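You operate a simulated robot arm through the tools that you are given. There is no shell and no other tool. Be economical: measure what you need, move in short steps, check, and stop when the job is done.

Carry out the task below with a simulated robot arm. There is one attempt and no reset: what you move stays moved.

Task
Tighten and comb the flat braid, then wind it to the yellow line.
Fine: pull the handle first; stand the green comb back in its tray; push the handle back, swing the lever off, wind with the orange knob, swing the lever back; the blue comb and the other braids stay as they are.

It is judged by the outcome, as a careful person would: the job done as asked, and still so three seconds after it is handed in. It fails if anything else is knocked over, pushed out of place, dropped, spilled or broken.

Robot
A 7-joint arm with a fingered hand, fixed in place. Base frame: the origin is at the foot of the arm, x ahead of it, y to its left, z up; the work surface is at about z = 0.818. Readings come in m, degrees, newtons and seconds.
With the tool pointing down near the work surface it reaches from about 0.1 to 0.66 m from the base axis. Its first joint turns from -69.0 to 172.0 degrees. Payload 3.4 kg.
The tool frame sits at the grasp point between the pads (the TCP): z along the fingers, y along the line on which they close. The tips reach 0.025 m beyond it. The gripper opens to 0.088 m. The gripper's body begins 0.029 m behind the TCP. The gripper is a hand of 5 fingers: y runs from the thumb to the fingers, the wrist lies at [-0.013, -0.097, -0.162] in the tool frame, and closing takes about 1.5 s.
Orientation is that of the tool frame in the base frame, as a unit quaternion [x, y, z, w]. With the fingers straight down and the wrist toward the robot, the tool's x, y and z point along [0, 1, 0], [1, 0, 0] and [0, 0, -1] of the base frame.

Tools
- The arm moves only by the tool move_arm. Its argument "rows" is a list of rows, each an object (a shift or turn left out is 0, a gripper value left out holds the last) with "translation": the shift along the base's x, y, z in m, a list of three; "angular": the turn, a rotation vector about the base's x, y, z in rad, a list of three. In form: [{"translation": [dx, dy, dz], "angular": [ax, ay, az]}, ...]. A call has 1 to 20 rows; each row is the pose to reach, as a shift and turn from the pose commanded when the call began. "jaw" is the finger opening in m, from 0 to 0.088, set as the call begins (left out, the last holds). A row lasts 0.2 s, in which the tool goes at most 0.05 m and 8.6 degrees; a call with a longer step from one row to the next is refused whole, and so is a gripper value outside its range. Where a pose cannot be reached the arm comes as near as it can. A force on the tool above 70 N (or 10 N above the force at the start of the call, whichever is more), or a blocked arm, ends the call early, and 0.2 s more pass. The fingers move at their own pace (about 0.153 m/s each) and stop on an object; they squeeze with about 28 N. The grip force told is the motor's: it shows also when the fingers shut on nothing. Time passes only in rows, and 0.2 s behind the last, so rows that repeat a pose let the fingers close. The reply holds the time, the measured pose of the TCP, the force on the tool along the base axes, the opening and the grip force, in the units named above and with some noise, with the torque about the TCP (base axes, N m) and any sound that the robot's microphone picked up.
- Cameras (640 x 400 px; columns grow to the right, rows downward): "scene" is fixed at [0.2216, 0.4991, 1.5268]; the picture's right is [-0.92, -0.39, 0.00], its down [-0.34, 0.79, -0.51] and it looks along [0.20, -0.47, -0.86] (base axes); focal length 214 px, centre (320, 200). "wrist" rides on the gripper at [0.059, -0.079, -0.105] in the tool frame; the picture's right is [-0.73, 0.32, -0.61], its down [-0.62, -0.68, 0.38] and it looks along [-0.29, 0.66, 0.70] (tool axes); focal length 234 px, centre (320, 200). There is no depth. A picture from a camera that has moved, and an enlarged one, comes with that camera's place and axes in the base frame and with its lens.
- get_image(camera): a new picture of that camera. No time passes.
- lift_body(by): slides the trunk up (or, below 0, down) by that many m; the arm rides with it, the base frame stays. It gives what a move gives, with no picture.
- finger_targets(index, middle, ring, little, thumb_bend, thumb_turn): sets how far each is bent, from 0 (flat) to 100 (curled in); at 30 the hand is open as for a grip, at 70 the pads meet at the TCP. One left out holds its place. A second passes; each finger stops where it meets its share of the squeeze, and holds until it gets a number again. A gripper value or a shape takes the hand back. It gives what a move gives, with no picture; readings hold the bend of each and the force on index, middle, ring, little, thumb and palm. thumb_turn goes from beside the hand (0) to across from the fingers (100), as for a grip.
- preshape(shape): the hand has 5 fingers and takes this shape, open, in about a second: jaw (thumb against the fingers, like two jaws); tri (thumb and two fingers); tip (a fingertip pinch); poke (one finger out to press); point (the index stretched); flat (the hand flat); cup (the hand cupped); fist (a fist). The gripper value then closes the fingers along that shape, each until it touches; the sizes above hold for jaw. It gives what a move gives, with no picture.
- enlarge(camera, box): a new picture of the part [left, top, right, bottom] of that camera's present view, enlarged. No time passes.
- sign_off(): hands the job in; it is judged then, once.

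Work in short steps. Places have to be worked out from the pictures, the camera data and where the tool is seen: move nearer, look again, correct. Check each grasp and each placing, and mend what went wrong. You have 120 turns and 68 pictures in all, those below and enlarged ones among them. Open the gripper and draw the arm clear of the work before you hand the job in, unless the task says otherwise; then end with one line.

The tools are called after ">>>" as a command line: name --argument value ..., lists and objects as JSON in quotes. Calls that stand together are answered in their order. move_arm: Moves the arm, as the interface text tells. Its arguments: {"type":"object","properties":{"rows":{"type":"array","items":{"type":"object","properties":{"translation":{"type":"array","items":{"type":"number"}},"angular":{"type":"array","items":{"type":"number"}}}}},"jaw":{"type":"number"}},"required":["rows"]} The other tools are called the same way: lift_body (by) slides the trunk up or down; preshape (shape) gives the hand a shape; finger_targets (index, middle, ring, little, thumb_bend, thumb_turn) moves the fingers one by one; get_image (camera) takes a picture; enlarge (camera, box) takes an enlarged picture of a part of a camera's view; sign_off () hands the job in.

At the start:

```text
t: 0.0
eef_pos: [0.3283, -0.3165, 1.1236]
orientation: [0.707, 0.707, 0.0, -0.001]
wrist_force: [-0.5, -0.7, 0.6]
moment: [0.03, -0.05, 0.01]
grip_width: 0.0879
gripper_force: 0.0
shape: jaw
bend: [30.0, 30.0, 30.0, 30.0, 30.0, 98.0]
finger forces: [0.0, 0.0, 0.1, 0.0, 0.1, 0.0]
trunk travel left (down, up): [-0.741, 0.199]
```

scene: 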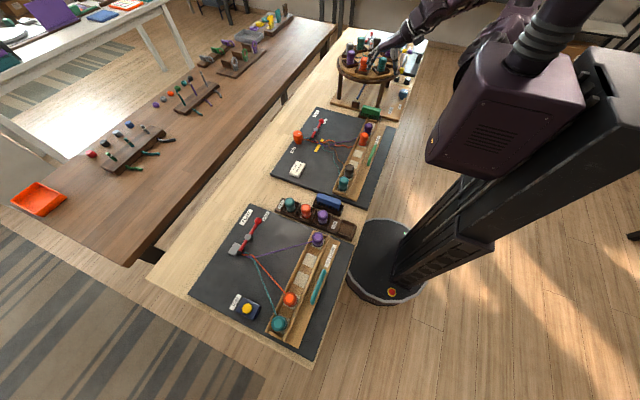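
wrist: 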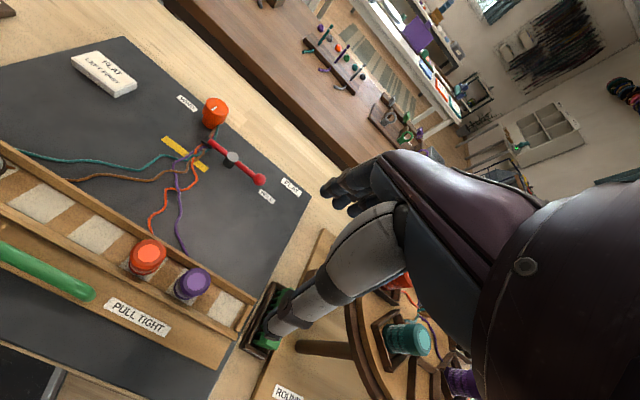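

I'll enlarge the scene around the middle station and the braid stand to read the labels.

>>> enlarge --camera "scene" --box '[260, 90, 420, 190]'

>>> enlarge --camera "scene" --box '[300, 20, 440, 120]'

>>> enlarge --camera "wrist" --box '[0, 40, 320, 240]'

>>> enlarge --camera "wrist" --box '[0, 200, 320, 400]'

```text
4.00 times, centred on (340, 140) of scene
camera zoom: at [0.2216, 0.4991, 1.5268], right [-0.92, -0.39, 0.0], down [-0.34, 0.79, -0.51], along [0.2, -0.47, -0.86], focal length 858 px, centre (240, 440)
```

zoom: 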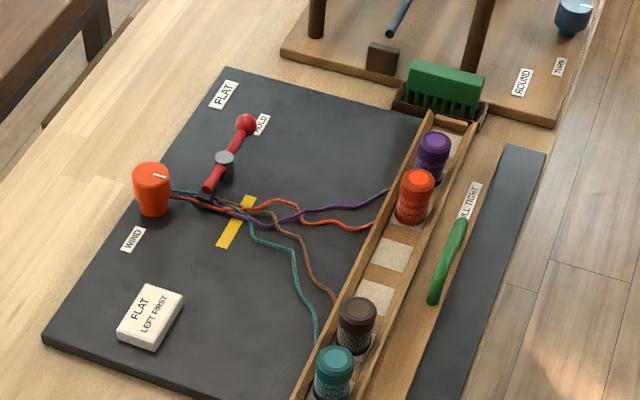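

```text
4.00 times, centred on (370, 70) of scene
camera zoom: at [0.2216, 0.4991, 1.5268], right [-0.92, -0.39, 0.0], down [-0.34, 0.79, -0.51], along [0.2, -0.47, -0.86], focal length 858 px, centre (120, 720)
```

zoom: 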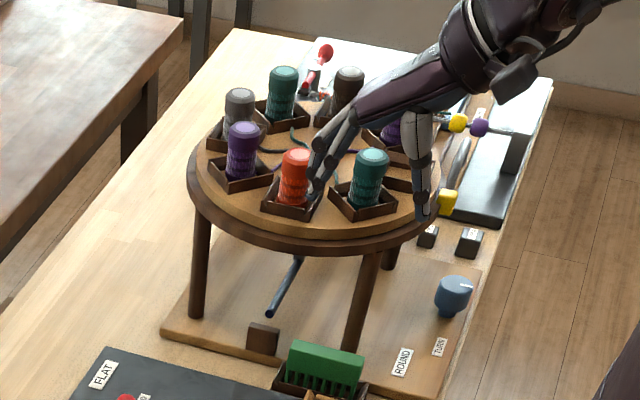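

```text
2.00 times, centred on (160, 140) of wrist
camera zoom: at [0.2504, -0.2579, 1.227], right [0.32, -0.73, 0.61], down [-0.68, -0.62, -0.38], along [0.66, -0.29, -0.7], focal length 468 px, centre (640, 320)
```

zoom: 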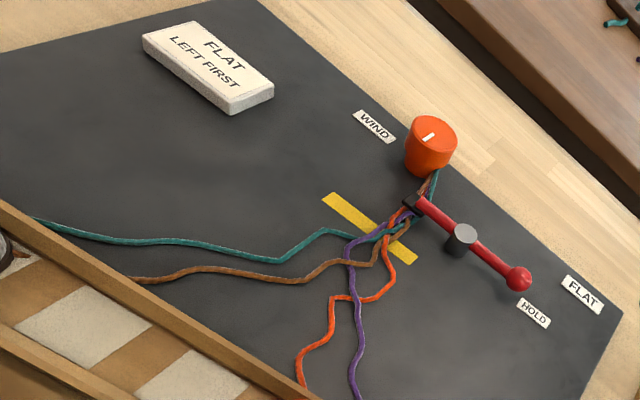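

```text
2.00 times, centred on (160, 300) of wrist
camera zoom: at [0.2504, -0.2579, 1.227], right [0.32, -0.73, 0.61], down [-0.68, -0.62, -0.38], along [0.66, -0.29, -0.7], focal length 468 px, centre (640, 0)
```

zoom: 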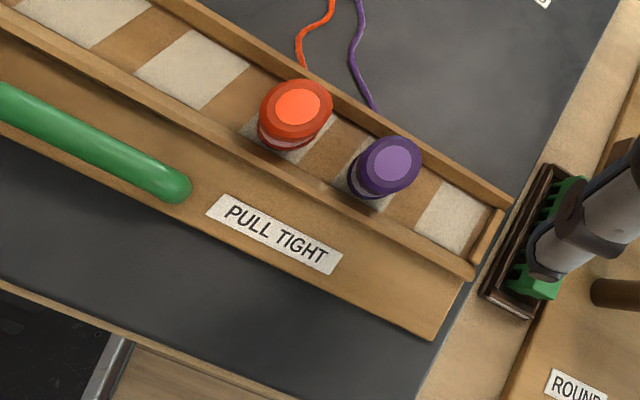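

Now a look at the near station and blue comb, to be sure which one is "flat".

>>> enlarge --camera "scene" --box '[190, 190, 370, 360]'

```text
2.35 times, centred on (280, 275) of scene
camera zoom: at [0.2216, 0.4991, 1.5268], right [-0.92, -0.39, 0.0], down [-0.34, 0.79, -0.51], along [0.2, -0.47, -0.86], focal length 505 px, centre (414, 24)
```

zoom: 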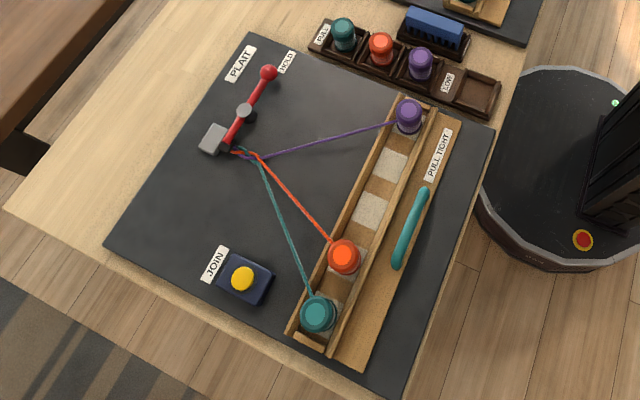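

The middle board is the FLAT one: handle at about (0.265,-0.15), comb (0.344,-0.40), lever x≈0.536, knob (0.585,-0.13). I move above the handle and look closer.

>>> move_arm --rows '[{"translation": [-0.015, 0.04, 0]}, {"translation": [-0.03, 0.08, -0.01]}, {"translation": [-0.045, 0.12, -0.04]}, {"translation": [-0.06, 0.155, -0.07]}, {"translation": [-0.063, 0.157, -0.11]}, {"translation": [-0.063, 0.157, -0.11]}]'

>>> get_image --camera "wrist"

>>> enlarge --camera "scene" --box '[260, 90, 420, 190]'

```text
refused: row 3 steps farther than a row can; nothing moved
```

```text
60 pictures are left
camera wrist: at [0.2504, -0.2579, 1.227], right [0.32, -0.73, 0.61], down [-0.68, -0.62, -0.38], along [0.66, -0.29, -0.7], focal length 234 px, centre (320, 200)
```

wrist: 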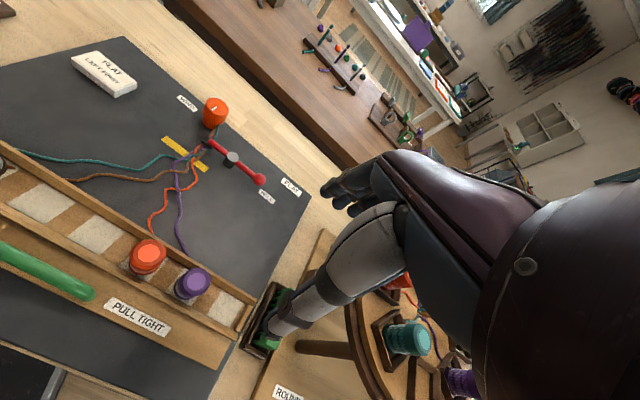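

```text
4.00 times, centred on (340, 140) of scene
camera zoom: at [0.2216, 0.4991, 1.5268], right [-0.92, -0.39, 0.0], down [-0.34, 0.79, -0.51], along [0.2, -0.47, -0.86], focal length 858 px, centre (240, 440)
```

zoom: 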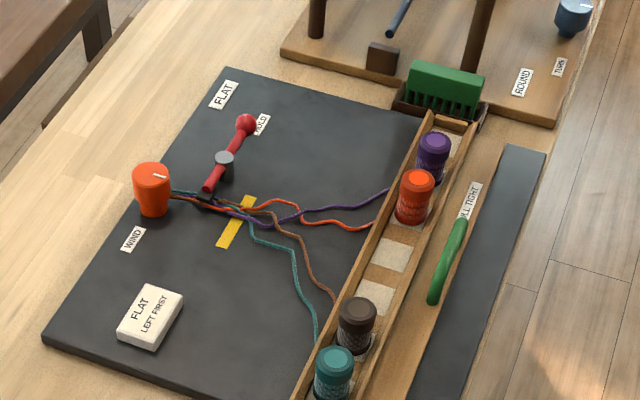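

The step was slightly too long; I resend it with smaller steps, and picture afterwards.

>>> move_arm --rows '[{"translation": [-0.013, 0.035, 0]}, {"translation": [-0.026, 0.07, -0.01]}, {"translation": [-0.039, 0.105, -0.03]}, {"translation": [-0.052, 0.14, -0.055]}, {"translation": [-0.063, 0.157, -0.085]}, {"translation": [-0.063, 0.157, -0.12]}, {"translation": [-0.063, 0.157, -0.12]}]'

```text
t: 1.6
eef_pos: [0.3565, -0.1677, 0.9534]
orientation: [0.708, 0.707, 0.0, -0.001]
wrist_force: [-0.2, 0.4, 0.3]
moment: [0.01, 0.01, 0.0]
grip_width: 0.0878
gripper_force: 0.0
shape: jaw
bend: [30.0, 30.0, 30.0, 30.0, 30.0, 98.0]
finger forces: [0.1, 0.0, 0.1, 0.0, 0.0, 0.0]
out of reach, approached as far as the arm can: row 1, 2, 3, 4, 5, 6, 7
trunk travel left (down, up): [-0.741, 0.199]
```

The near pose is out of reach with this orientation and trunk height. I look at where the arm stands.

>>> get_image --camera "wrist"

>>> get_image --camera "scene"

```text
58 pictures are left
camera wrist: at [0.2769, -0.1081, 1.057], right [0.32, -0.73, 0.61], down [-0.68, -0.62, -0.38], along [0.66, -0.29, -0.7], focal length 234 px, centre (320, 200)
```

wrist: 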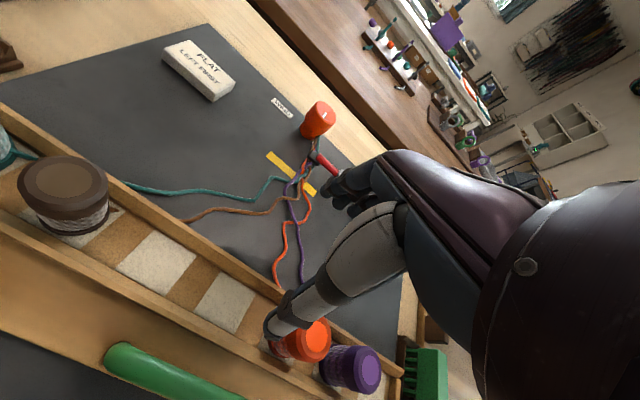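

```text
57 pictures are left
```

scene: 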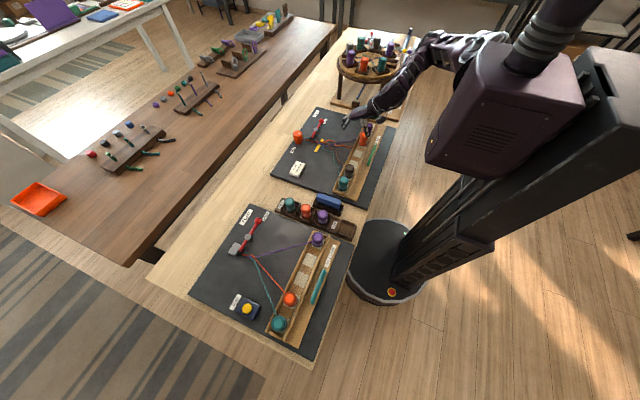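

The shoulder sits high and the forearm comes from the −y side; I raise the trunk to give the elbow room to fold, then retry going nearer.

>>> lift_body --by 0.12

>>> move_arm --rows '[{"translation": [-0.03, 0, -0.03]}, {"translation": [-0.06, 0, -0.06]}, {"translation": [-0.09, 0, -0.09]}, {"translation": [-0.09, 0, -0.09]}]'

```text
t: 3.1
eef_pos: [0.356, -0.1685, 1.0735]
orientation: [0.707, 0.707, -0.001, -0.002]
wrist_force: [0.1, -0.3, -1.3]
moment: [-0.02, 0.03, 0.01]
grip_width: 0.0878
gripper_force: 0.0
shape: jaw
bend: [30.0, 30.0, 30.0, 30.0, 30.0, 98.0]
finger forces: [0.1, 0.1, 0.1, 0.1, 0.0, 0.0]
trunk travel left (down, up): [-0.861, 0.079]
```

```text
t: 4.1
eef_pos: [0.2653, -0.2208, 1.0007]
orientation: [0.706, 0.708, 0.001, -0.006]
wrist_force: [0.9, -0.1, 0.0]
moment: [-0.02, 0.0, -0.02]
grip_width: 0.0878
gripper_force: 0.1
shape: jaw
bend: [30.0, 30.0, 30.0, 30.0, 30.0, 98.0]
finger forces: [0.1, 0.0, 0.0, 0.0, 0.0, 0.0]
out of reach, approached as far as the arm can: row 1, 2, 3, 4
trunk travel left (down, up): [-0.861, 0.079]
```

Closer in x now, but y is held back. I test turning the hand about z (wrist toward −y).

>>> move_arm --rows '[{"angular": [0, 0, 0.14]}, {"angular": [0, 0, 0.28]}, {"angular": [0, 0, 0.42]}, {"angular": [0, 0, 0.56]}, {"angular": [0, 0, 0.7]}, {"angular": [0, 0, 0.785]}, {"angular": [0, 0, 0.785], "translation": [0, 0.03, -0.02]}, {"angular": [0, 0, 0.785], "translation": [0, 0.06, -0.03]}, {"angular": [0, 0, 0.785], "translation": [0, 0.06, -0.03]}]'

```text
t: 6.1
eef_pos: [0.2674, -0.1608, 0.9708]
orientation: [0.382, 0.924, 0.0, -0.001]
wrist_force: [-0.6, 0.4, -0.6]
moment: [0.0, -0.01, -0.03]
grip_width: 0.088
gripper_force: 0.1
shape: jaw
bend: [30.0, 30.0, 30.0, 30.0, 30.0, 98.0]
finger forces: [0.0, 0.0, 0.0, 0.1, 0.0, 0.1]
trunk travel left (down, up): [-0.861, 0.079]
```

Turning the hand 45° works; the hand is above the handle region. Look.

>>> get_image --camera "wrist"

>>> enlarge --camera "scene" --box '[260, 90, 420, 190]'

```text
56 pictures are left
camera wrist: at [0.1709, -0.1749, 1.0745], right [0.74, -0.29, 0.61], down [-0.04, -0.92, -0.38], along [0.67, 0.26, -0.7], focal length 234 px, centre (320, 200)
```

wrist: 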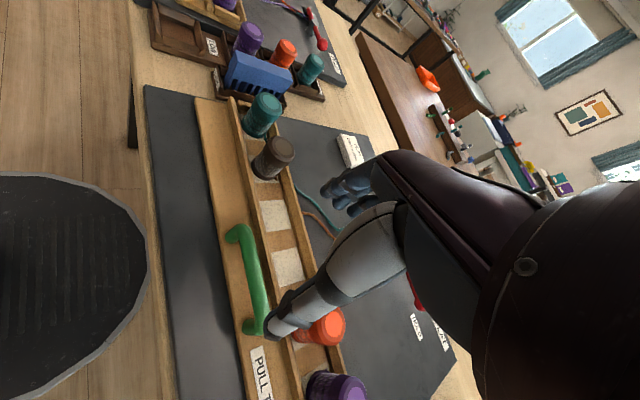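

```text
4.00 times, centred on (340, 140) of scene
camera zoom: at [0.2216, 0.4991, 1.5268], right [-0.92, -0.39, 0.0], down [-0.34, 0.79, -0.51], along [0.2, -0.47, -0.86], focal length 858 px, centre (240, 440)
```

zoom: 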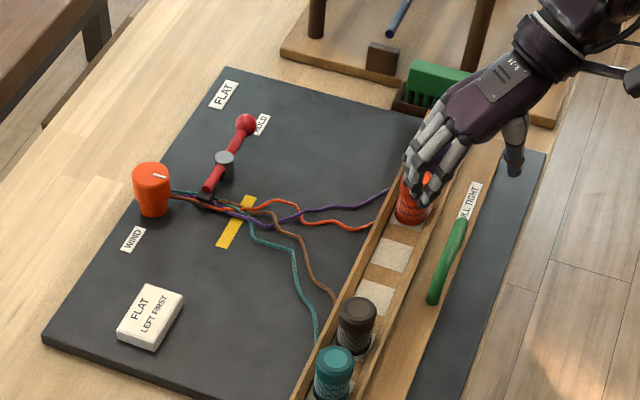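

Handle bar spans about y −0.13…−0.20 at x≈0.257. I test whether a smaller turn (25°) is still reachable over the bar, with the jaw narrowed to clear the tray wall.

>>> move_arm --rows '[{"angular": [0, 0, -0.14], "translation": [-0.005, 0.0, 0]}, {"angular": [0, 0, -0.28], "translation": [-0.01, 0.005, 0]}, {"angular": [0, 0, -0.4], "translation": [-0.01, 0.005, 0]}, {"angular": [0, 0, -0.4], "translation": [-0.01, 0.005, -0.03]}, {"angular": [0, 0, -0.4], "translation": [-0.01, 0.005, -0.03]}]' --jaw 0.06

>>> get_image --camera "wrist"

>>> enlarge --camera "scene" --box '[320, 100, 420, 180]'

```text
t: 7.3
eef_pos: [0.2613, -0.1649, 0.946]
orientation: [0.557, 0.831, 0.001, -0.003]
wrist_force: [0.4, 0.3, 0.2]
moment: [0.01, 0.02, 0.01]
grip_width: 0.0602
gripper_force: 0.0
shape: jaw
bend: [28.0, 37.0, 34.0, 35.0, 59.0, 99.0]
finger forces: [0.0, 0.1, 0.1, 0.0, 0.0, 0.1]
out of reach, approached as far as the arm can: row 3, 4, 5
trunk travel left (down, up): [-0.861, 0.079]
```

```text
54 pictures are left
camera wrist: at [0.1666, -0.1402, 1.0496], right [0.58, -0.55, 0.6], down [-0.4, -0.83, -0.39], along [0.71, -0.02, -0.7], focal length 234 px, centre (320, 200)
```

wrist: 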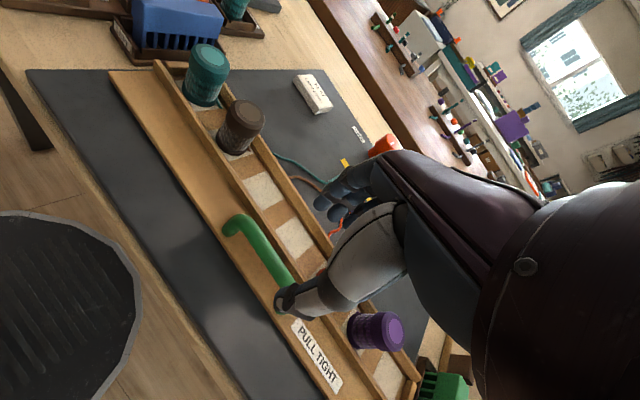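

```text
5.00 times, centred on (370, 140) of scene
camera zoom: at [0.2216, 0.4991, 1.5268], right [-0.92, -0.39, 0.0], down [-0.34, 0.79, -0.51], along [0.2, -0.47, -0.86], focal length 1072 px, centre (70, 500)
```

zoom: 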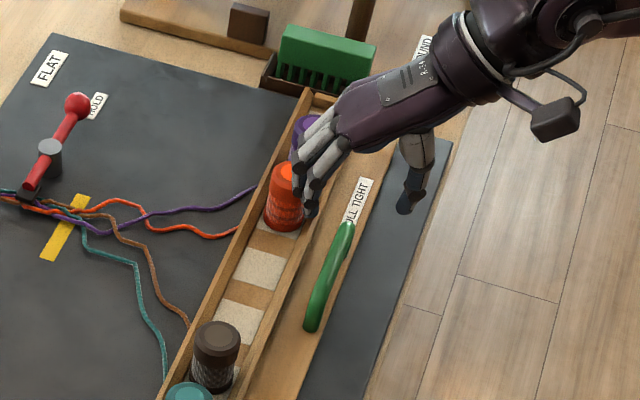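

Bar is lower than I thought: roughly z≈0.845, x≈0.263, y −0.11…−0.21. I narrow the jaw and go down in front of the bar, then look.

>>> move_arm --rows '[{"translation": [-0.005, 0.002, -0.02]}, {"translation": [-0.005, 0.002, -0.04]}, {"translation": [-0.005, 0.002, -0.05]}, {"translation": [-0.005, 0.002, -0.05]}]' --jaw 0.045

>>> enlarge --camera "wrist" --box '[160, 160, 420, 340]'

>>> enlarge --camera "scene" --box '[340, 110, 420, 170]'

```text
t: 8.3
eef_pos: [0.2609, -0.1775, 0.899]
orientation: [0.558, 0.83, 0.002, -0.004]
wrist_force: [1.0, -0.4, 0.0]
moment: [0.04, -0.05, -0.01]
grip_width: 0.0453
gripper_force: 0.1
shape: jaw
bend: [74.0, 44.0, 40.0, 42.0, 69.0, 100.0]
finger forces: [0.0, 0.1, 0.0, 0.0, 0.0, 0.0]
out of reach, approached as far as the arm can: row 1, 2, 3, 4
trunk travel left (down, up): [-0.861, 0.079]
```

```text
2.22 times, centred on (290, 250) of wrist
camera zoom: at [0.1668, -0.1542, 1.0029], right [0.58, -0.55, 0.6], down [-0.4, -0.83, -0.39], along [0.71, -0.02, -0.7], focal length 520 px, centre (387, 89)
```

zoom: 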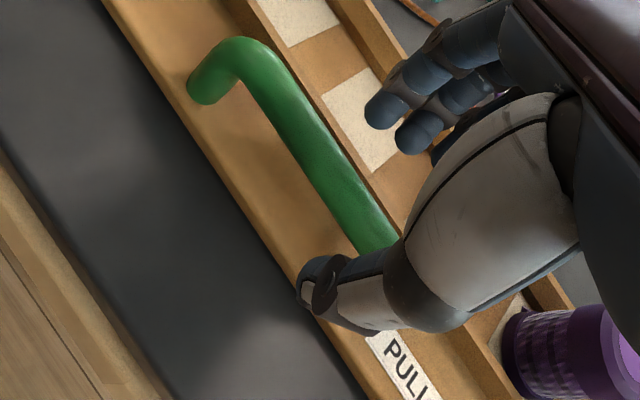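

```text
6.67 times, centred on (380, 140) of scene
camera zoom: at [0.2216, 0.4991, 1.5268], right [-0.92, -0.39, 0.0], down [-0.34, 0.79, -0.51], along [0.2, -0.47, -0.86], focal length 1430 px, centre (-80, 600)
```

zoom: 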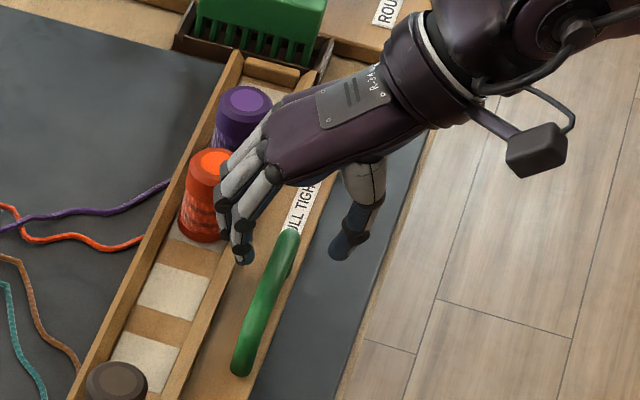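

The handle is a bridge about 3 cm high: bar at x≈0.257, z≈0.868, y −0.12…−0.20. I raise the trunk for more room, and turn back to 45°.

>>> lift_body --by 0.07

>>> move_arm --rows '[{"angular": [0, 0, 0.1], "translation": [-0.003, 0.01, 0]}, {"angular": [0, 0, 0.2], "translation": [-0.003, 0.02, -0.02]}, {"angular": [0, 0, 0.3], "translation": [-0.003, 0.03, -0.04]}, {"angular": [0, 0, 0.3], "translation": [-0.003, 0.03, -0.06]}, {"angular": [0, 0, 0.3], "translation": [-0.003, 0.03, -0.06]}]' --jaw 0.05

>>> enlarge --camera "wrist" --box '[160, 160, 420, 340]'

```text
t: 9.4
eef_pos: [0.2619, -0.1789, 0.9693]
orientation: [0.558, 0.83, 0.002, -0.004]
wrist_force: [0.2, -0.5, -0.2]
moment: [-0.04, -0.02, -0.03]
grip_width: 0.0453
gripper_force: 0.0
shape: jaw
bend: [74.0, 44.0, 40.0, 42.0, 69.0, 100.0]
finger forces: [0.0, 0.1, 0.0, 0.1, 0.0, 0.1]
trunk travel left (down, up): [-0.931, 0.009]
```

```text
t: 10.6
eef_pos: [0.2617, -0.1496, 0.9091]
orientation: [0.427, 0.904, 0.001, -0.004]
wrist_force: [-0.6, -0.4, 0.3]
moment: [0.01, -0.01, 0.04]
grip_width: 0.0499
gripper_force: 0.0
shape: jaw
bend: [74.0, 42.0, 38.0, 43.0, 66.0, 100.0]
finger forces: [0.0, 0.0, 0.1, 0.0, 0.0, 0.0]
trunk travel left (down, up): [-0.931, 0.009]
```

```text
2.22 times, centred on (290, 250) of wrist
camera zoom: at [0.1625, -0.1544, 1.014], right [0.71, -0.36, 0.6], down [-0.13, -0.91, -0.39], along [0.69, 0.2, -0.7], focal length 520 px, centre (387, 89)
```

zoom: 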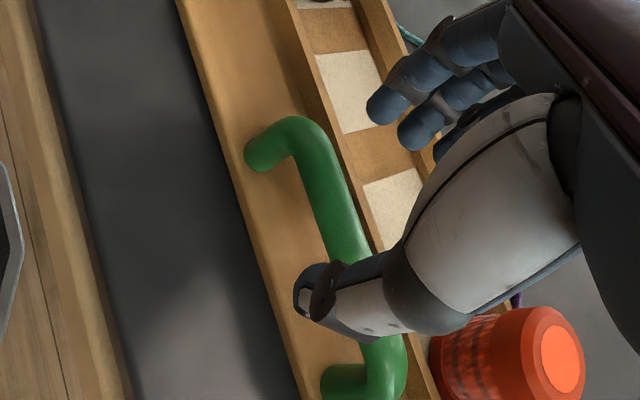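

Position is good: bar mid at about (0.261,−0.16). I go down so the tips overlap the bar but stay above the tray wall, then look.

>>> move_arm --rows '[{"translation": [0, 0, -0.012]}, {"translation": [0, 0, -0.024]}, {"translation": [0, 0, -0.024]}]' --jaw 0.055

>>> enlarge --camera "wrist" --box '[220, 160, 380, 320]'

>>> enlarge --camera "scene" --box '[340, 110, 420, 170]'

```text
t: 11.4
eef_pos: [0.2591, -0.1487, 0.8839]
orientation: [0.427, 0.904, 0.001, -0.004]
wrist_force: [0.0, -0.2, -0.1]
moment: [-0.01, -0.02, -0.01]
grip_width: 0.0544
gripper_force: 0.0
shape: jaw
bend: [29.0, 40.0, 36.0, 37.0, 63.0, 100.0]
finger forces: [0.0, 0.1, 0.0, 0.0, 0.0, 0.0]
trunk travel left (down, up): [-0.931, 0.009]
```

```text
2.50 times, centred on (300, 240) of wrist
camera zoom: at [0.1615, -0.1533, 0.989], right [0.71, -0.36, 0.6], down [-0.13, -0.91, -0.39], along [0.69, 0.2, -0.7], focal length 585 px, centre (370, 100)
```

zoom: 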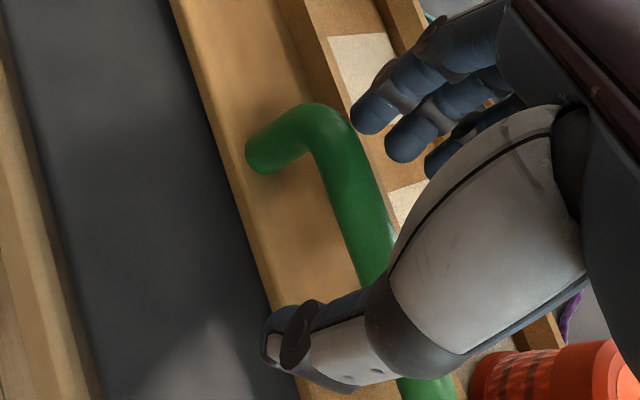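

```text
6.67 times, centred on (380, 140) of scene
camera zoom: at [0.2216, 0.4991, 1.5268], right [-0.92, -0.39, 0.0], down [-0.34, 0.79, -0.51], along [0.2, -0.47, -0.86], focal length 1430 px, centre (-80, 600)
```

zoom: 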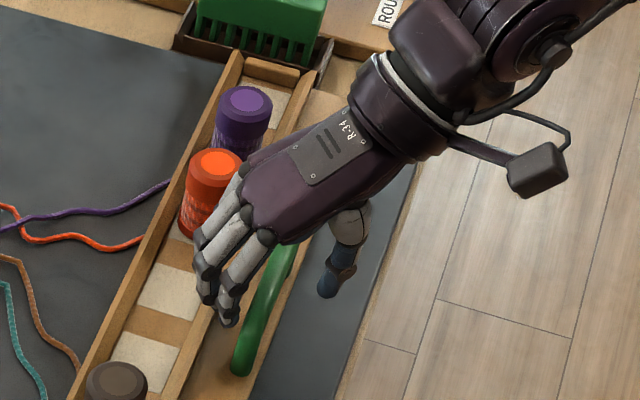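

Fingers lie on the far side, thumb on the near side. Lower slightly and close on the bar.

>>> move_arm --rows '[{"translation": [0.002, 0, -0.007]}, {"translation": [0.002, 0, -0.007]}]'

>>> move_arm --rows '[{}, {}, {}, {}, {}, {}, {}, {}]' --jaw 0.0

>>> enlarge --camera "wrist" --box '[220, 160, 380, 320]'

```text
t: 12.0
eef_pos: [0.2608, -0.148, 0.8769]
orientation: [0.427, 0.904, 0.001, -0.004]
wrist_force: [0.3, 0.0, 0.3]
moment: [-0.05, -0.01, 0.02]
grip_width: 0.0548
gripper_force: 0.1
shape: jaw
bend: [29.0, 40.0, 36.0, 37.0, 63.0, 100.0]
finger forces: [0.1, 0.1, 0.1, 0.0, 0.0, 0.0]
trunk travel left (down, up): [-0.931, 0.009]
```

```text
t: 13.8
eef_pos: [0.2609, -0.1493, 0.876]
orientation: [0.427, 0.904, 0.0, -0.005]
wrist_force: [-4.2, -4.1, -15.8]
moment: [-0.15, 0.14, -0.06]
grip_width: 0.0092
gripper_force: 28.5
shape: jaw
bend: [74.0, 65.0, 63.0, 61.0, 71.0, 100.0]
finger forces: [11.6, 6.7, 0.0, 0.0, 22.5, 0.0]
trunk travel left (down, up): [-0.931, 0.009]
```

```text
2.50 times, centred on (300, 240) of wrist
camera zoom: at [0.1635, -0.1547, 0.9811], right [0.72, -0.36, 0.6], down [-0.13, -0.91, -0.39], along [0.69, 0.2, -0.7], focal length 585 px, centre (370, 100)
```

zoom: 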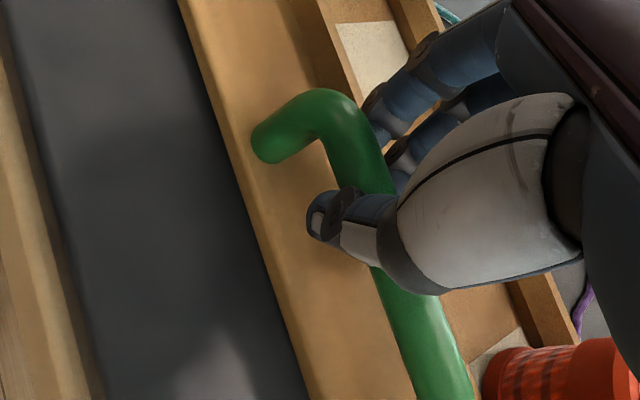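

Gripped (0.009 m, 28 N). Pull toward the robot in small steps.

>>> move_arm --rows '[{"translation": [-0.008, 0, 0]}, {"translation": [-0.016, 0, 0]}, {"translation": [-0.024, 0, 0]}, {"translation": [-0.03, 0, 0]}, {"translation": [-0.03, 0, 0]}]'

>>> enlarge --camera "scene" --box '[260, 90, 420, 190]'

```text
t: 15.0
eef_pos: [0.2378, -0.1544, 0.877]
orientation: [0.426, 0.904, 0.003, -0.011]
wrist_force: [1.0, 7.6, -21.6]
moment: [-0.02, 0.07, 0.02]
grip_width: 0.0089
gripper_force: 27.5
shape: jaw
bend: [74.0, 65.0, 63.0, 61.0, 71.0, 100.0]
finger forces: [13.4, 7.1, 0.1, 0.0, 20.7, 0.0]
out of reach, approached as far as the arm can: row 3, 4, 5
trunk travel left (down, up): [-0.931, 0.009]
```

```text
4.00 times, centred on (340, 140) of scene
camera zoom: at [0.2216, 0.4991, 1.5268], right [-0.92, -0.39, 0.0], down [-0.34, 0.79, -0.51], along [0.2, -0.47, -0.86], focal length 858 px, centre (240, 440)
```

zoom: 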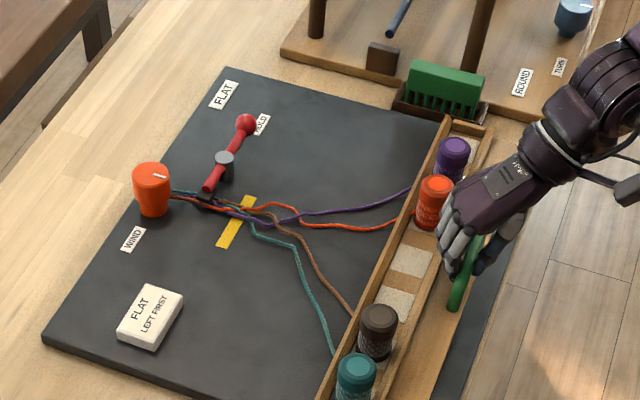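

The tray slid 23 mm with low force, then the arm hit its reach limit. I tilt the hand about the bar's axis (fingers toward the robot, wrist further out) while pulling on.

>>> move_arm --rows '[{"angular": [0, 0.08, 0]}, {"angular": [0, 0.16, 0]}, {"angular": [0, 0.24, 0], "translation": [-0.004, 0, 0]}, {"angular": [0, 0.32, 0], "translation": [-0.01, 0, 0]}, {"angular": [0, 0.36, 0], "translation": [-0.016, 0, 0]}, {"angular": [0, 0.36, 0], "translation": [-0.022, 0, 0]}, {"angular": [0, 0.36, 0], "translation": [-0.022, 0, 0]}]'

>>> enlarge --camera "scene" --box '[260, 90, 420, 190]'

```text
t: 16.6
eef_pos: [0.2179, -0.1562, 0.8764]
orientation: [0.421, 0.888, -0.078, -0.166]
wrist_force: [3.8, 1.5, -19.2]
moment: [-0.1, -0.1, -0.08]
grip_width: 0.0089
gripper_force: 28.0
shape: jaw
bend: [74.0, 65.0, 63.0, 61.0, 71.0, 100.0]
finger forces: [14.6, 7.0, 0.0, 0.1, 18.9, 0.0]
trunk travel left (down, up): [-0.931, 0.009]
```

```text
4.00 times, centred on (340, 140) of scene
camera zoom: at [0.2216, 0.4991, 1.5268], right [-0.92, -0.39, 0.0], down [-0.34, 0.79, -0.51], along [0.2, -0.47, -0.86], focal length 858 px, centre (240, 440)
```

zoom: 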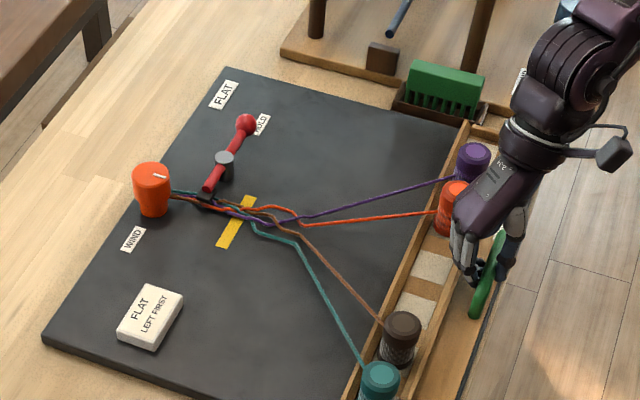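

Sliding well; strands are straightening but not yet taut. Continue with more tilt.

>>> move_arm --rows '[{"angular": [0, 0.08, 0], "translation": [-0.005, 0, 0]}, {"angular": [0, 0.14, 0], "translation": [-0.01, 0, 0]}, {"angular": [0, 0.2, 0], "translation": [-0.015, 0, 0]}, {"angular": [0, 0.2, 0], "translation": [-0.02, 0, 0]}, {"angular": [0, 0.2, 0], "translation": [-0.02, 0, 0]}]'

>>> enlarge --camera "scene" --box '[260, 90, 420, 190]'

```text
t: 17.8
eef_pos: [0.2086, -0.1559, 0.8763]
orientation: [0.414, 0.867, -0.114, -0.253]
wrist_force: [41.7, -5.5, -9.7]
moment: [-0.16, -0.63, -0.86]
grip_width: 0.0128
gripper_force: 27.9
shape: jaw
bend: [75.0, 62.0, 63.0, 61.0, 77.0, 100.0]
finger forces: [29.5, 14.4, 0.3, 0.1, 9.6, 0.0]
trunk travel left (down, up): [-0.931, 0.009]
```

```text
4.00 times, centred on (340, 140) of scene
camera zoom: at [0.2216, 0.4991, 1.5268], right [-0.92, -0.39, 0.0], down [-0.34, 0.79, -0.51], along [0.2, -0.47, -0.86], focal length 858 px, centre (240, 440)
```

zoom: 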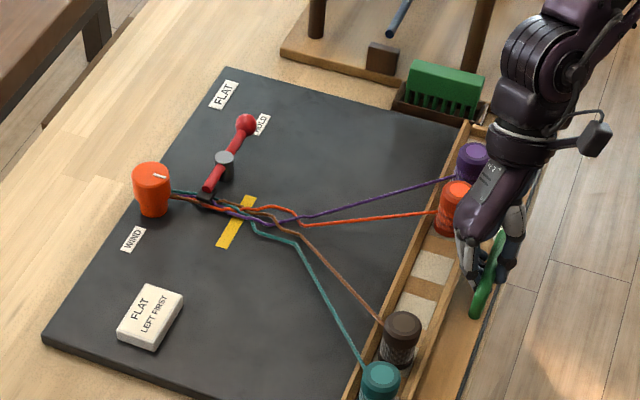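

Force rose to 42 N with the tray unmoved: end of travel, strands taut. I relax the pull, open the hand, and rise clear, then check it stays.

>>> move_arm --rows '[{"translation": [0.005, 0, 0]}, {"translation": [0.009, 0, 0]}, {"translation": [0.009, 0, 0]}]'

>>> move_arm --rows '[{}, {}, {}, {}, {}]' --jaw 0.05

>>> move_arm --rows '[{"translation": [0.012, 0, 0.03]}, {"translation": [0.02, 0, 0.06]}, {"translation": [0.03, -0.01, 0.1]}, {"translation": [0.04, -0.02, 0.14]}, {"translation": [0.04, -0.02, 0.14]}]'

>>> enlarge --camera "scene" --box '[260, 90, 420, 190]'

```text
t: 18.6
eef_pos: [0.21, -0.1561, 0.8758]
orientation: [0.412, 0.867, -0.117, -0.255]
wrist_force: [26.1, -6.2, -6.0]
moment: [-0.07, -0.4, -0.63]
grip_width: 0.012
gripper_force: 28.2
shape: jaw
bend: [75.0, 64.0, 63.0, 61.0, 77.0, 100.0]
finger forces: [23.2, 10.6, 0.0, 0.1, 12.6, 0.0]
trunk travel left (down, up): [-0.931, 0.009]
```

```text
t: 19.8
eef_pos: [0.2057, -0.1567, 0.876]
orientation: [0.41, 0.868, -0.118, -0.256]
wrist_force: [10.6, -7.7, -2.4]
moment: [-0.2, -0.13, -0.42]
grip_width: 0.0513
gripper_force: 0.0
shape: jaw
bend: [26.0, 42.0, 38.0, 44.0, 66.0, 100.0]
finger forces: [14.3, 0.1, 0.1, 0.0, 0.1, 0.0]
trunk travel left (down, up): [-0.931, 0.009]
```

```text
t: 21.0
eef_pos: [0.2439, -0.1745, 1.0202]
orientation: [0.411, 0.868, -0.118, -0.254]
wrist_force: [-0.1, 0.6, 0.6]
moment: [0.03, 0.01, 0.0]
grip_width: 0.0496
gripper_force: 0.0
shape: jaw
bend: [74.0, 42.0, 38.0, 43.0, 66.0, 100.0]
finger forces: [0.1, 0.1, 0.0, 0.1, 0.1, 0.1]
trunk travel left (down, up): [-0.931, 0.009]
```

```text
4.00 times, centred on (340, 140) of scene
camera zoom: at [0.2216, 0.4991, 1.5268], right [-0.92, -0.39, 0.0], down [-0.34, 0.79, -0.51], along [0.2, -0.47, -0.86], focal length 858 px, centre (240, 440)
```

zoom: 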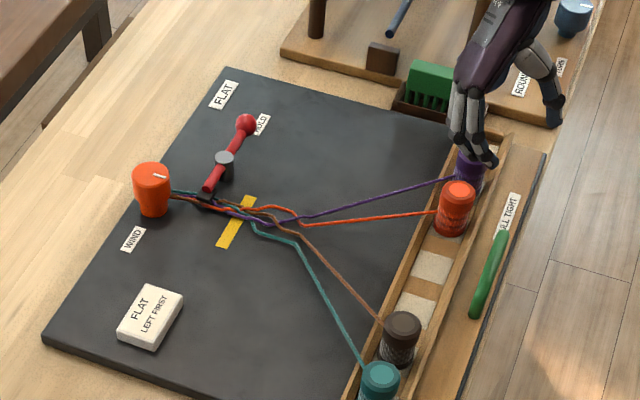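

The tray stays pulled and strands are tight. Next the comb: its spine runs along x, so I bring the hand over it with the wrist to +y (away from the round stand), high up.

>>> move_arm --rows '[{"angular": [-0.038, -0.017, -0.129], "translation": [0.006, -0.009, 0.003]}, {"angular": [-0.075, -0.035, -0.257], "translation": [0.013, -0.018, 0.006]}, {"angular": [-0.113, -0.052, -0.386], "translation": [0.019, -0.026, 0.009]}, {"angular": [-0.151, -0.07, -0.514], "translation": [0.026, -0.035, 0.012]}, {"angular": [-0.188, -0.087, -0.643], "translation": [0.032, -0.044, 0.015]}, {"angular": [-0.226, -0.105, -0.771], "translation": [0.039, -0.053, 0.018]}, {"angular": [-0.264, -0.122, -0.9], "translation": [0.045, -0.062, 0.021]}, {"angular": [-0.301, -0.14, -1.028], "translation": [0.052, -0.071, 0.024]}, {"angular": [-0.339, -0.157, -1.157], "translation": [0.058, -0.079, 0.026]}, {"angular": [-0.376, -0.175, -1.285], "translation": [0.065, -0.088, 0.029]}, {"angular": [-0.414, -0.192, -1.414], "translation": [0.071, -0.097, 0.032]}, {"angular": [-0.452, -0.21, -1.542], "translation": [0.078, -0.106, 0.035]}, {"angular": [-0.489, -0.227, -1.671], "translation": [0.084, -0.115, 0.038]}, {"angular": [-0.527, -0.245, -1.799], "translation": [0.091, -0.124, 0.041]}, {"angular": [-0.565, -0.262, -1.928], "translation": [0.097, -0.132, 0.044]}, {"angular": [-0.602, -0.28, -2.056], "translation": [0.104, -0.141, 0.047]}, {"angular": [-0.64, -0.297, -2.185], "translation": [0.11, -0.15, 0.05]}, {"angular": [-0.64, -0.297, -2.185], "translation": [0.11, -0.15, 0.05]}]' --jaw 0.088

>>> get_image --camera "wrist"

>>> enlarge --camera "scene" --box '[300, 20, 440, 120]'

```text
t: 24.8
eef_pos: [0.3545, -0.3248, 1.0664]
orientation: [1.0, -0.001, 0.001, 0.001]
wrist_force: [-0.1, 0.1, 0.1]
moment: [-0.02, -0.03, 0.04]
grip_width: 0.0877
gripper_force: 0.0
shape: jaw
bend: [30.0, 30.0, 30.0, 30.0, 30.0, 98.0]
finger forces: [0.1, 0.1, 0.0, 0.0, 0.1, 0.0]
trunk travel left (down, up): [-0.931, 0.009]
```

```text
42 pictures are left
camera wrist: at [0.414, -0.2448, 1.1707], right [-0.73, -0.32, 0.61], down [-0.62, 0.68, -0.39], along [-0.29, -0.66, -0.69], focal length 234 px, centre (320, 200)
```

wrist: 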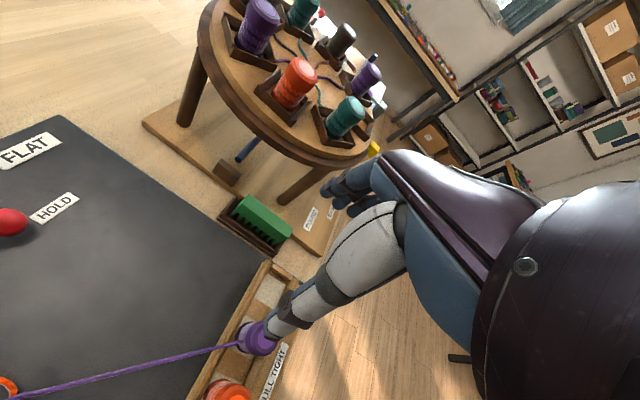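

```text
4.00 times, centred on (370, 70) of scene
camera zoom: at [0.2216, 0.4991, 1.5268], right [-0.92, -0.39, 0.0], down [-0.34, 0.79, -0.51], along [0.2, -0.47, -0.86], focal length 858 px, centre (120, 720)
```

zoom: 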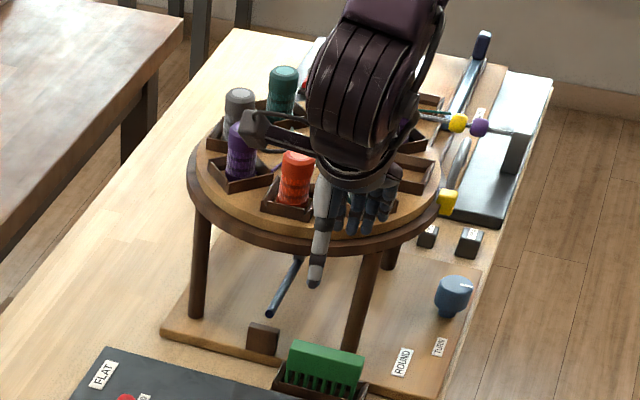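

Reached. Comb spine along x from ≈0.31 to 0.40, y≈−0.42; the round stand's disc edge is ≈−0.455 at z≈0.96, so I tilt the hand to keep knuckles away from it, descending well in front first.

>>> move_arm --rows '[{"angular": [-0.12, 0, 0], "translation": [0, 0, -0.025]}, {"angular": [-0.24, 0, 0], "translation": [0, 0, -0.05]}, {"angular": [-0.35, 0, 0], "translation": [0, 0, -0.075]}, {"angular": [-0.35, 0, 0], "translation": [0, -0.01, -0.1]}, {"angular": [-0.35, 0, 0], "translation": [0, -0.02, -0.12]}, {"angular": [-0.35, 0, 0], "translation": [0, -0.03, -0.125]}, {"angular": [-0.35, 0, 0], "translation": [0, -0.03, -0.125]}]' --jaw 0.07

>>> get_image --camera "wrist"

>>> enlarge --camera "scene" --box '[320, 60, 420, 140]'

```text
t: 26.4
eef_pos: [0.3554, -0.3551, 0.941]
orientation: [0.985, -0.001, 0.001, 0.174]
wrist_force: [0.4, -0.2, -0.6]
moment: [-0.03, 0.03, 0.03]
grip_width: 0.0704
gripper_force: 0.1
shape: jaw
bend: [27.0, 34.0, 31.0, 33.0, 49.0, 99.0]
finger forces: [0.0, 0.1, 0.1, 0.0, 0.0, 0.1]
out of reach, approached as far as the arm can: row 1, 2, 3, 4, 5
trunk travel left (down, up): [-0.931, 0.009]
```

```text
40 pictures are left
camera wrist: at [0.4143, -0.2446, 1.0125], right [-0.73, -0.09, 0.68], down [-0.62, 0.51, -0.59], along [-0.29, -0.86, -0.43], focal length 234 px, centre (320, 200)
```

wrist: 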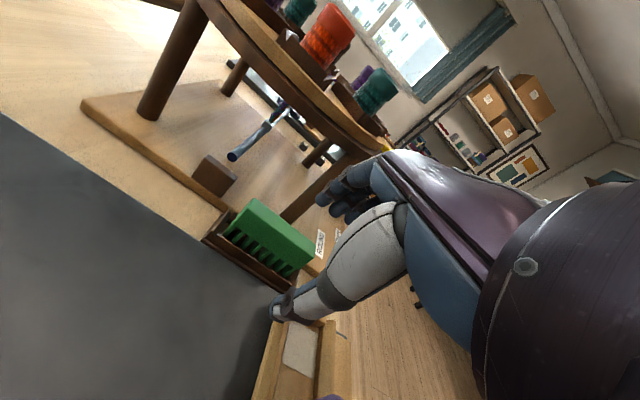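

```text
5.00 times, centred on (370, 100) of scene
camera zoom: at [0.2216, 0.4991, 1.5268], right [-0.92, -0.39, 0.0], down [-0.34, 0.79, -0.51], along [0.2, -0.47, -0.86], focal length 1072 px, centre (70, 700)
```

zoom: 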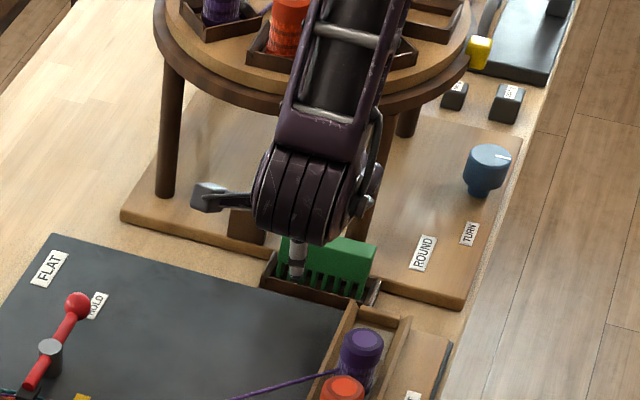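

Two views put the comb's top mid at about (0.358, −0.4235, 0.882). I move over it at z≈0.92 with jaw 0.055, then check before going down.

>>> move_arm --rows '[{"translation": [0.001, -0.02, -0.01]}, {"translation": [0.002, -0.045, -0.02]}, {"translation": [0.002, -0.065, -0.02]}, {"translation": [0.002, -0.065, -0.02]}]' --jaw 0.055

>>> enlarge --camera "wrist" --box '[200, 140, 440, 340]'

```text
t: 27.4
eef_pos: [0.3582, -0.4211, 0.9185]
orientation: [0.985, 0.0, 0.0, 0.174]
wrist_force: [-0.1, -0.5, -0.2]
moment: [0.01, 0.02, -0.01]
grip_width: 0.055
gripper_force: 0.0
shape: jaw
bend: [28.0, 39.0, 36.0, 36.0, 63.0, 100.0]
finger forces: [0.0, 0.1, 0.0, 0.1, 0.0, 0.0]
trunk travel left (down, up): [-0.931, 0.009]
```

```text
2.00 times, centred on (320, 240) of wrist
camera zoom: at [0.4178, -0.3107, 0.9896], right [-0.73, -0.09, 0.68], down [-0.62, 0.51, -0.59], along [-0.29, -0.86, -0.43], focal length 468 px, centre (320, 120)
```

zoom: 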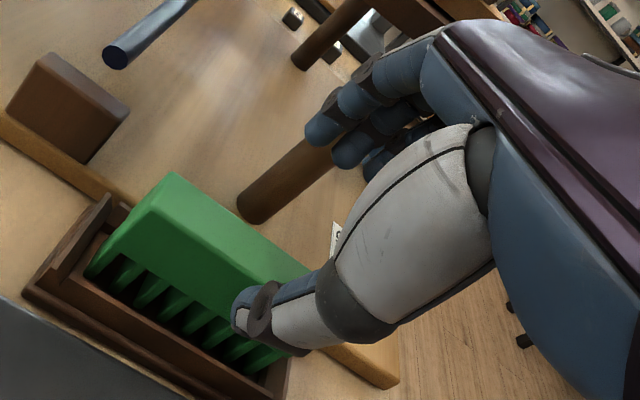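

Aligned: comb's back top edge ≈ y −0.428, thumb in front. Open a bit and descend to z≈0.885.

>>> move_arm --rows '[{"translation": [0, 0.002, 0]}, {"translation": [0, 0.002, -0.01]}, {"translation": [0, 0.002, -0.022]}, {"translation": [0, 0.002, -0.033]}, {"translation": [0, 0.002, -0.033]}]' --jaw 0.068

>>> enlarge --camera "wrist" --box '[200, 140, 440, 340]'

```text
t: 28.6
eef_pos: [0.3553, -0.419, 0.8877]
orientation: [0.985, -0.001, 0.0, 0.175]
wrist_force: [0.1, 0.4, -0.4]
moment: [0.0, 0.01, 0.0]
grip_width: 0.0678
gripper_force: 0.1
shape: jaw
bend: [27.0, 35.0, 32.0, 33.0, 52.0, 99.0]
finger forces: [0.0, 0.0, 0.1, 0.0, 0.0, 0.0]
trunk travel left (down, up): [-0.931, 0.009]
```

```text
2.00 times, centred on (320, 240) of wrist
camera zoom: at [0.4157, -0.308, 0.9586], right [-0.73, -0.09, 0.68], down [-0.62, 0.51, -0.59], along [-0.29, -0.86, -0.43], focal length 468 px, centre (320, 120)
```

zoom: 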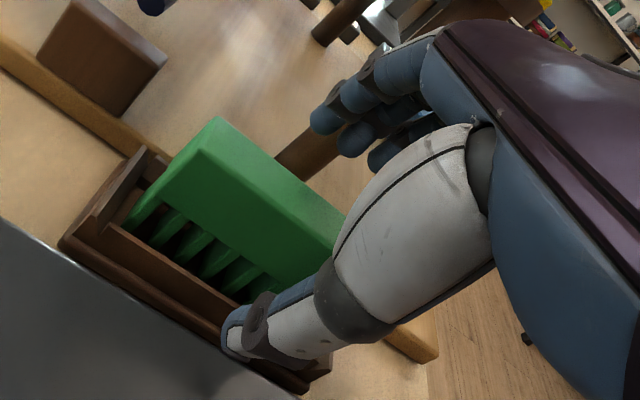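

Comb is ≈17 mm thick, centred near y −0.413. With this tilt the fingers sit too high behind it, so I reduce the tilt, centre and lower slightly with a narrower jaw.

>>> move_arm --rows '[{"angular": [0.05, 0, 0], "translation": [0.002, 0.004, 0.0]}, {"angular": [0.1, 0, 0], "translation": [0.002, 0.005, -0.002]}, {"angular": [0.17, 0, 0], "translation": [0.002, 0.005, -0.005]}, {"angular": [0.17, 0, 0], "translation": [0.002, 0.005, -0.009]}, {"angular": [0.17, 0, 0], "translation": [0.002, 0.005, -0.009]}]' --jaw 0.052

>>> enlarge --camera "wrist" --box '[200, 140, 440, 340]'

```text
t: 29.8
eef_pos: [0.3578, -0.4134, 0.8812]
orientation: [0.996, -0.001, 0.002, 0.094]
wrist_force: [0.7, -1.3, 20.3]
moment: [-0.84, 0.03, 0.07]
grip_width: 0.0557
gripper_force: 0.0
shape: jaw
bend: [27.0, 35.0, 37.0, 45.0, 65.0, 100.0]
finger forces: [4.9, 14.0, 0.1, 0.1, 0.0, 0.0]
trunk travel left (down, up): [-0.931, 0.009]
```

```text
2.00 times, centred on (320, 240) of wrist
camera zoom: at [0.4164, -0.3157, 0.9689], right [-0.73, -0.2, 0.65], down [-0.62, 0.6, -0.5], along [-0.29, -0.77, -0.56], focal length 468 px, centre (320, 120)
```

zoom: 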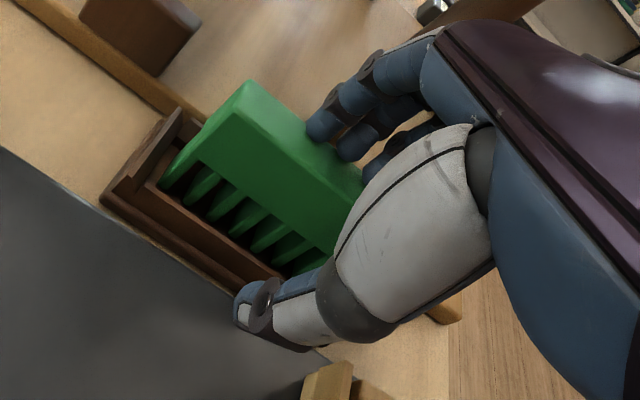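

The fingers landed on the comb's top (20 N). I rise, shift further −y and open wider, then come down again.

>>> move_arm --rows '[{"translation": [0, 0, 0.015]}, {"translation": [0, -0.003, 0.03]}, {"translation": [0, -0.012, 0.03]}, {"translation": [0, -0.012, 0.03]}]' --jaw 0.062

>>> enlarge --camera "wrist" --box '[200, 140, 440, 340]'

>>> enlarge --camera "scene" --box '[340, 80, 420, 140]'

```text
t: 30.8
eef_pos: [0.3565, -0.425, 0.9088]
orientation: [0.996, 0.0, 0.001, 0.09]
wrist_force: [-0.4, 0.7, -0.3]
moment: [0.0, 0.01, -0.04]
grip_width: 0.0617
gripper_force: 0.0
shape: jaw
bend: [27.0, 37.0, 34.0, 35.0, 58.0, 99.0]
finger forces: [0.0, 0.1, 0.0, 0.0, 0.1, 0.0]
trunk travel left (down, up): [-0.931, 0.009]
```

```text
2.00 times, centred on (320, 240) of wrist
camera zoom: at [0.4159, -0.3277, 0.9979], right [-0.73, -0.21, 0.66], down [-0.62, 0.6, -0.5], along [-0.29, -0.77, -0.57], focal length 468 px, centre (320, 120)
```

zoom: 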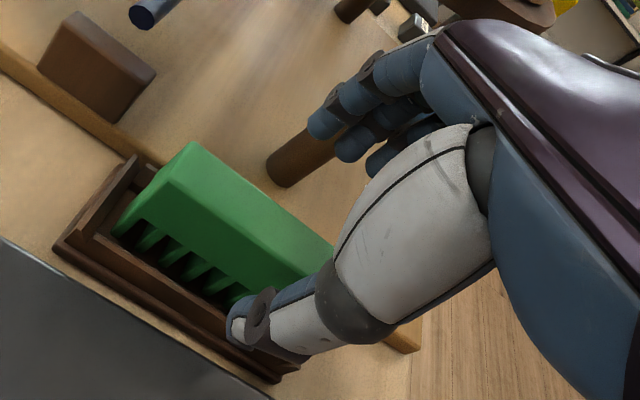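

```text
6.67 times, centred on (380, 110) of scene
camera zoom: at [0.2216, 0.4991, 1.5268], right [-0.92, -0.39, 0.0], down [-0.34, 0.79, -0.51], along [0.2, -0.47, -0.86], focal length 1430 px, centre (-80, 800)
```

zoom: 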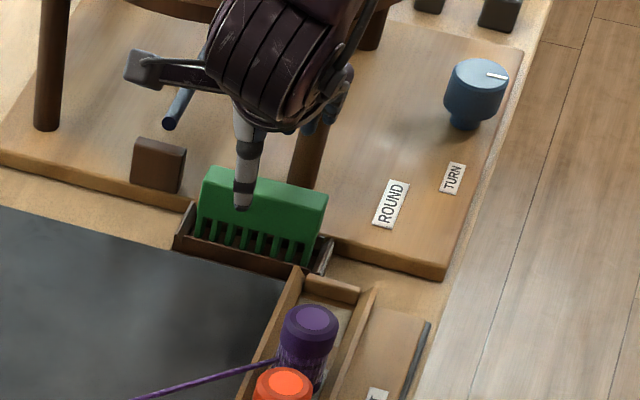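

Now the fingertips are clearly behind the comb (comb y ≈ −0.414…−0.430). Descend to z≈0.878 and close.

>>> move_arm --rows '[{"translation": [0, 0, -0.011]}, {"translation": [0, 0, -0.022]}, {"translation": [0, 0, -0.031]}, {"translation": [0, 0, -0.031]}]'

>>> move_arm --rows '[{}, {}, {}, {}, {}, {}, {}, {}]' --jaw 0.005

>>> enlarge --camera "wrist" --box '[200, 140, 440, 340]'

```text
t: 31.8
eef_pos: [0.3563, -0.4237, 0.8787]
orientation: [0.996, -0.001, -0.001, 0.09]
wrist_force: [0.6, 0.3, -0.4]
moment: [-0.01, -0.04, -0.02]
grip_width: 0.0621
gripper_force: 0.1
shape: jaw
bend: [27.0, 37.0, 34.0, 35.0, 58.0, 99.0]
finger forces: [0.1, 0.0, 0.1, 0.1, 0.0, 0.0]
trunk travel left (down, up): [-0.931, 0.009]
```

```text
t: 33.6
eef_pos: [0.3569, -0.426, 0.8782]
orientation: [0.996, -0.001, -0.001, 0.091]
wrist_force: [0.2, -0.8, 0.6]
moment: [-0.05, -0.01, 0.03]
grip_width: 0.0168
gripper_force: 28.0
shape: jaw
bend: [73.0, 59.0, 59.0, 65.0, 75.0, 100.0]
finger forces: [14.8, 7.2, 3.3, 0.0, 24.7, 0.0]
trunk travel left (down, up): [-0.931, 0.009]
```

```text
2.00 times, centred on (320, 240) of wrist
camera zoom: at [0.4159, -0.3276, 0.9665], right [-0.73, -0.21, 0.66], down [-0.62, 0.6, -0.5], along [-0.29, -0.77, -0.57], focal length 468 px, centre (320, 120)
```

zoom: 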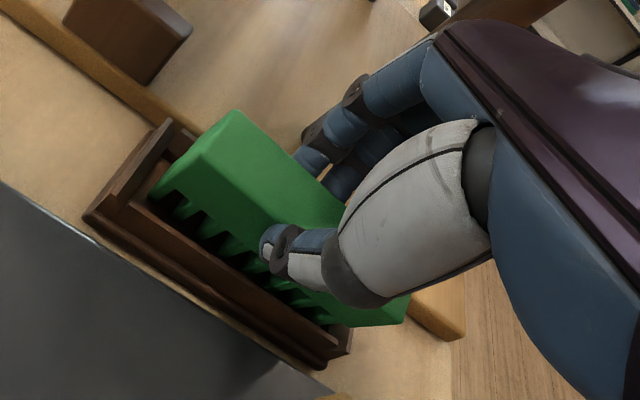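

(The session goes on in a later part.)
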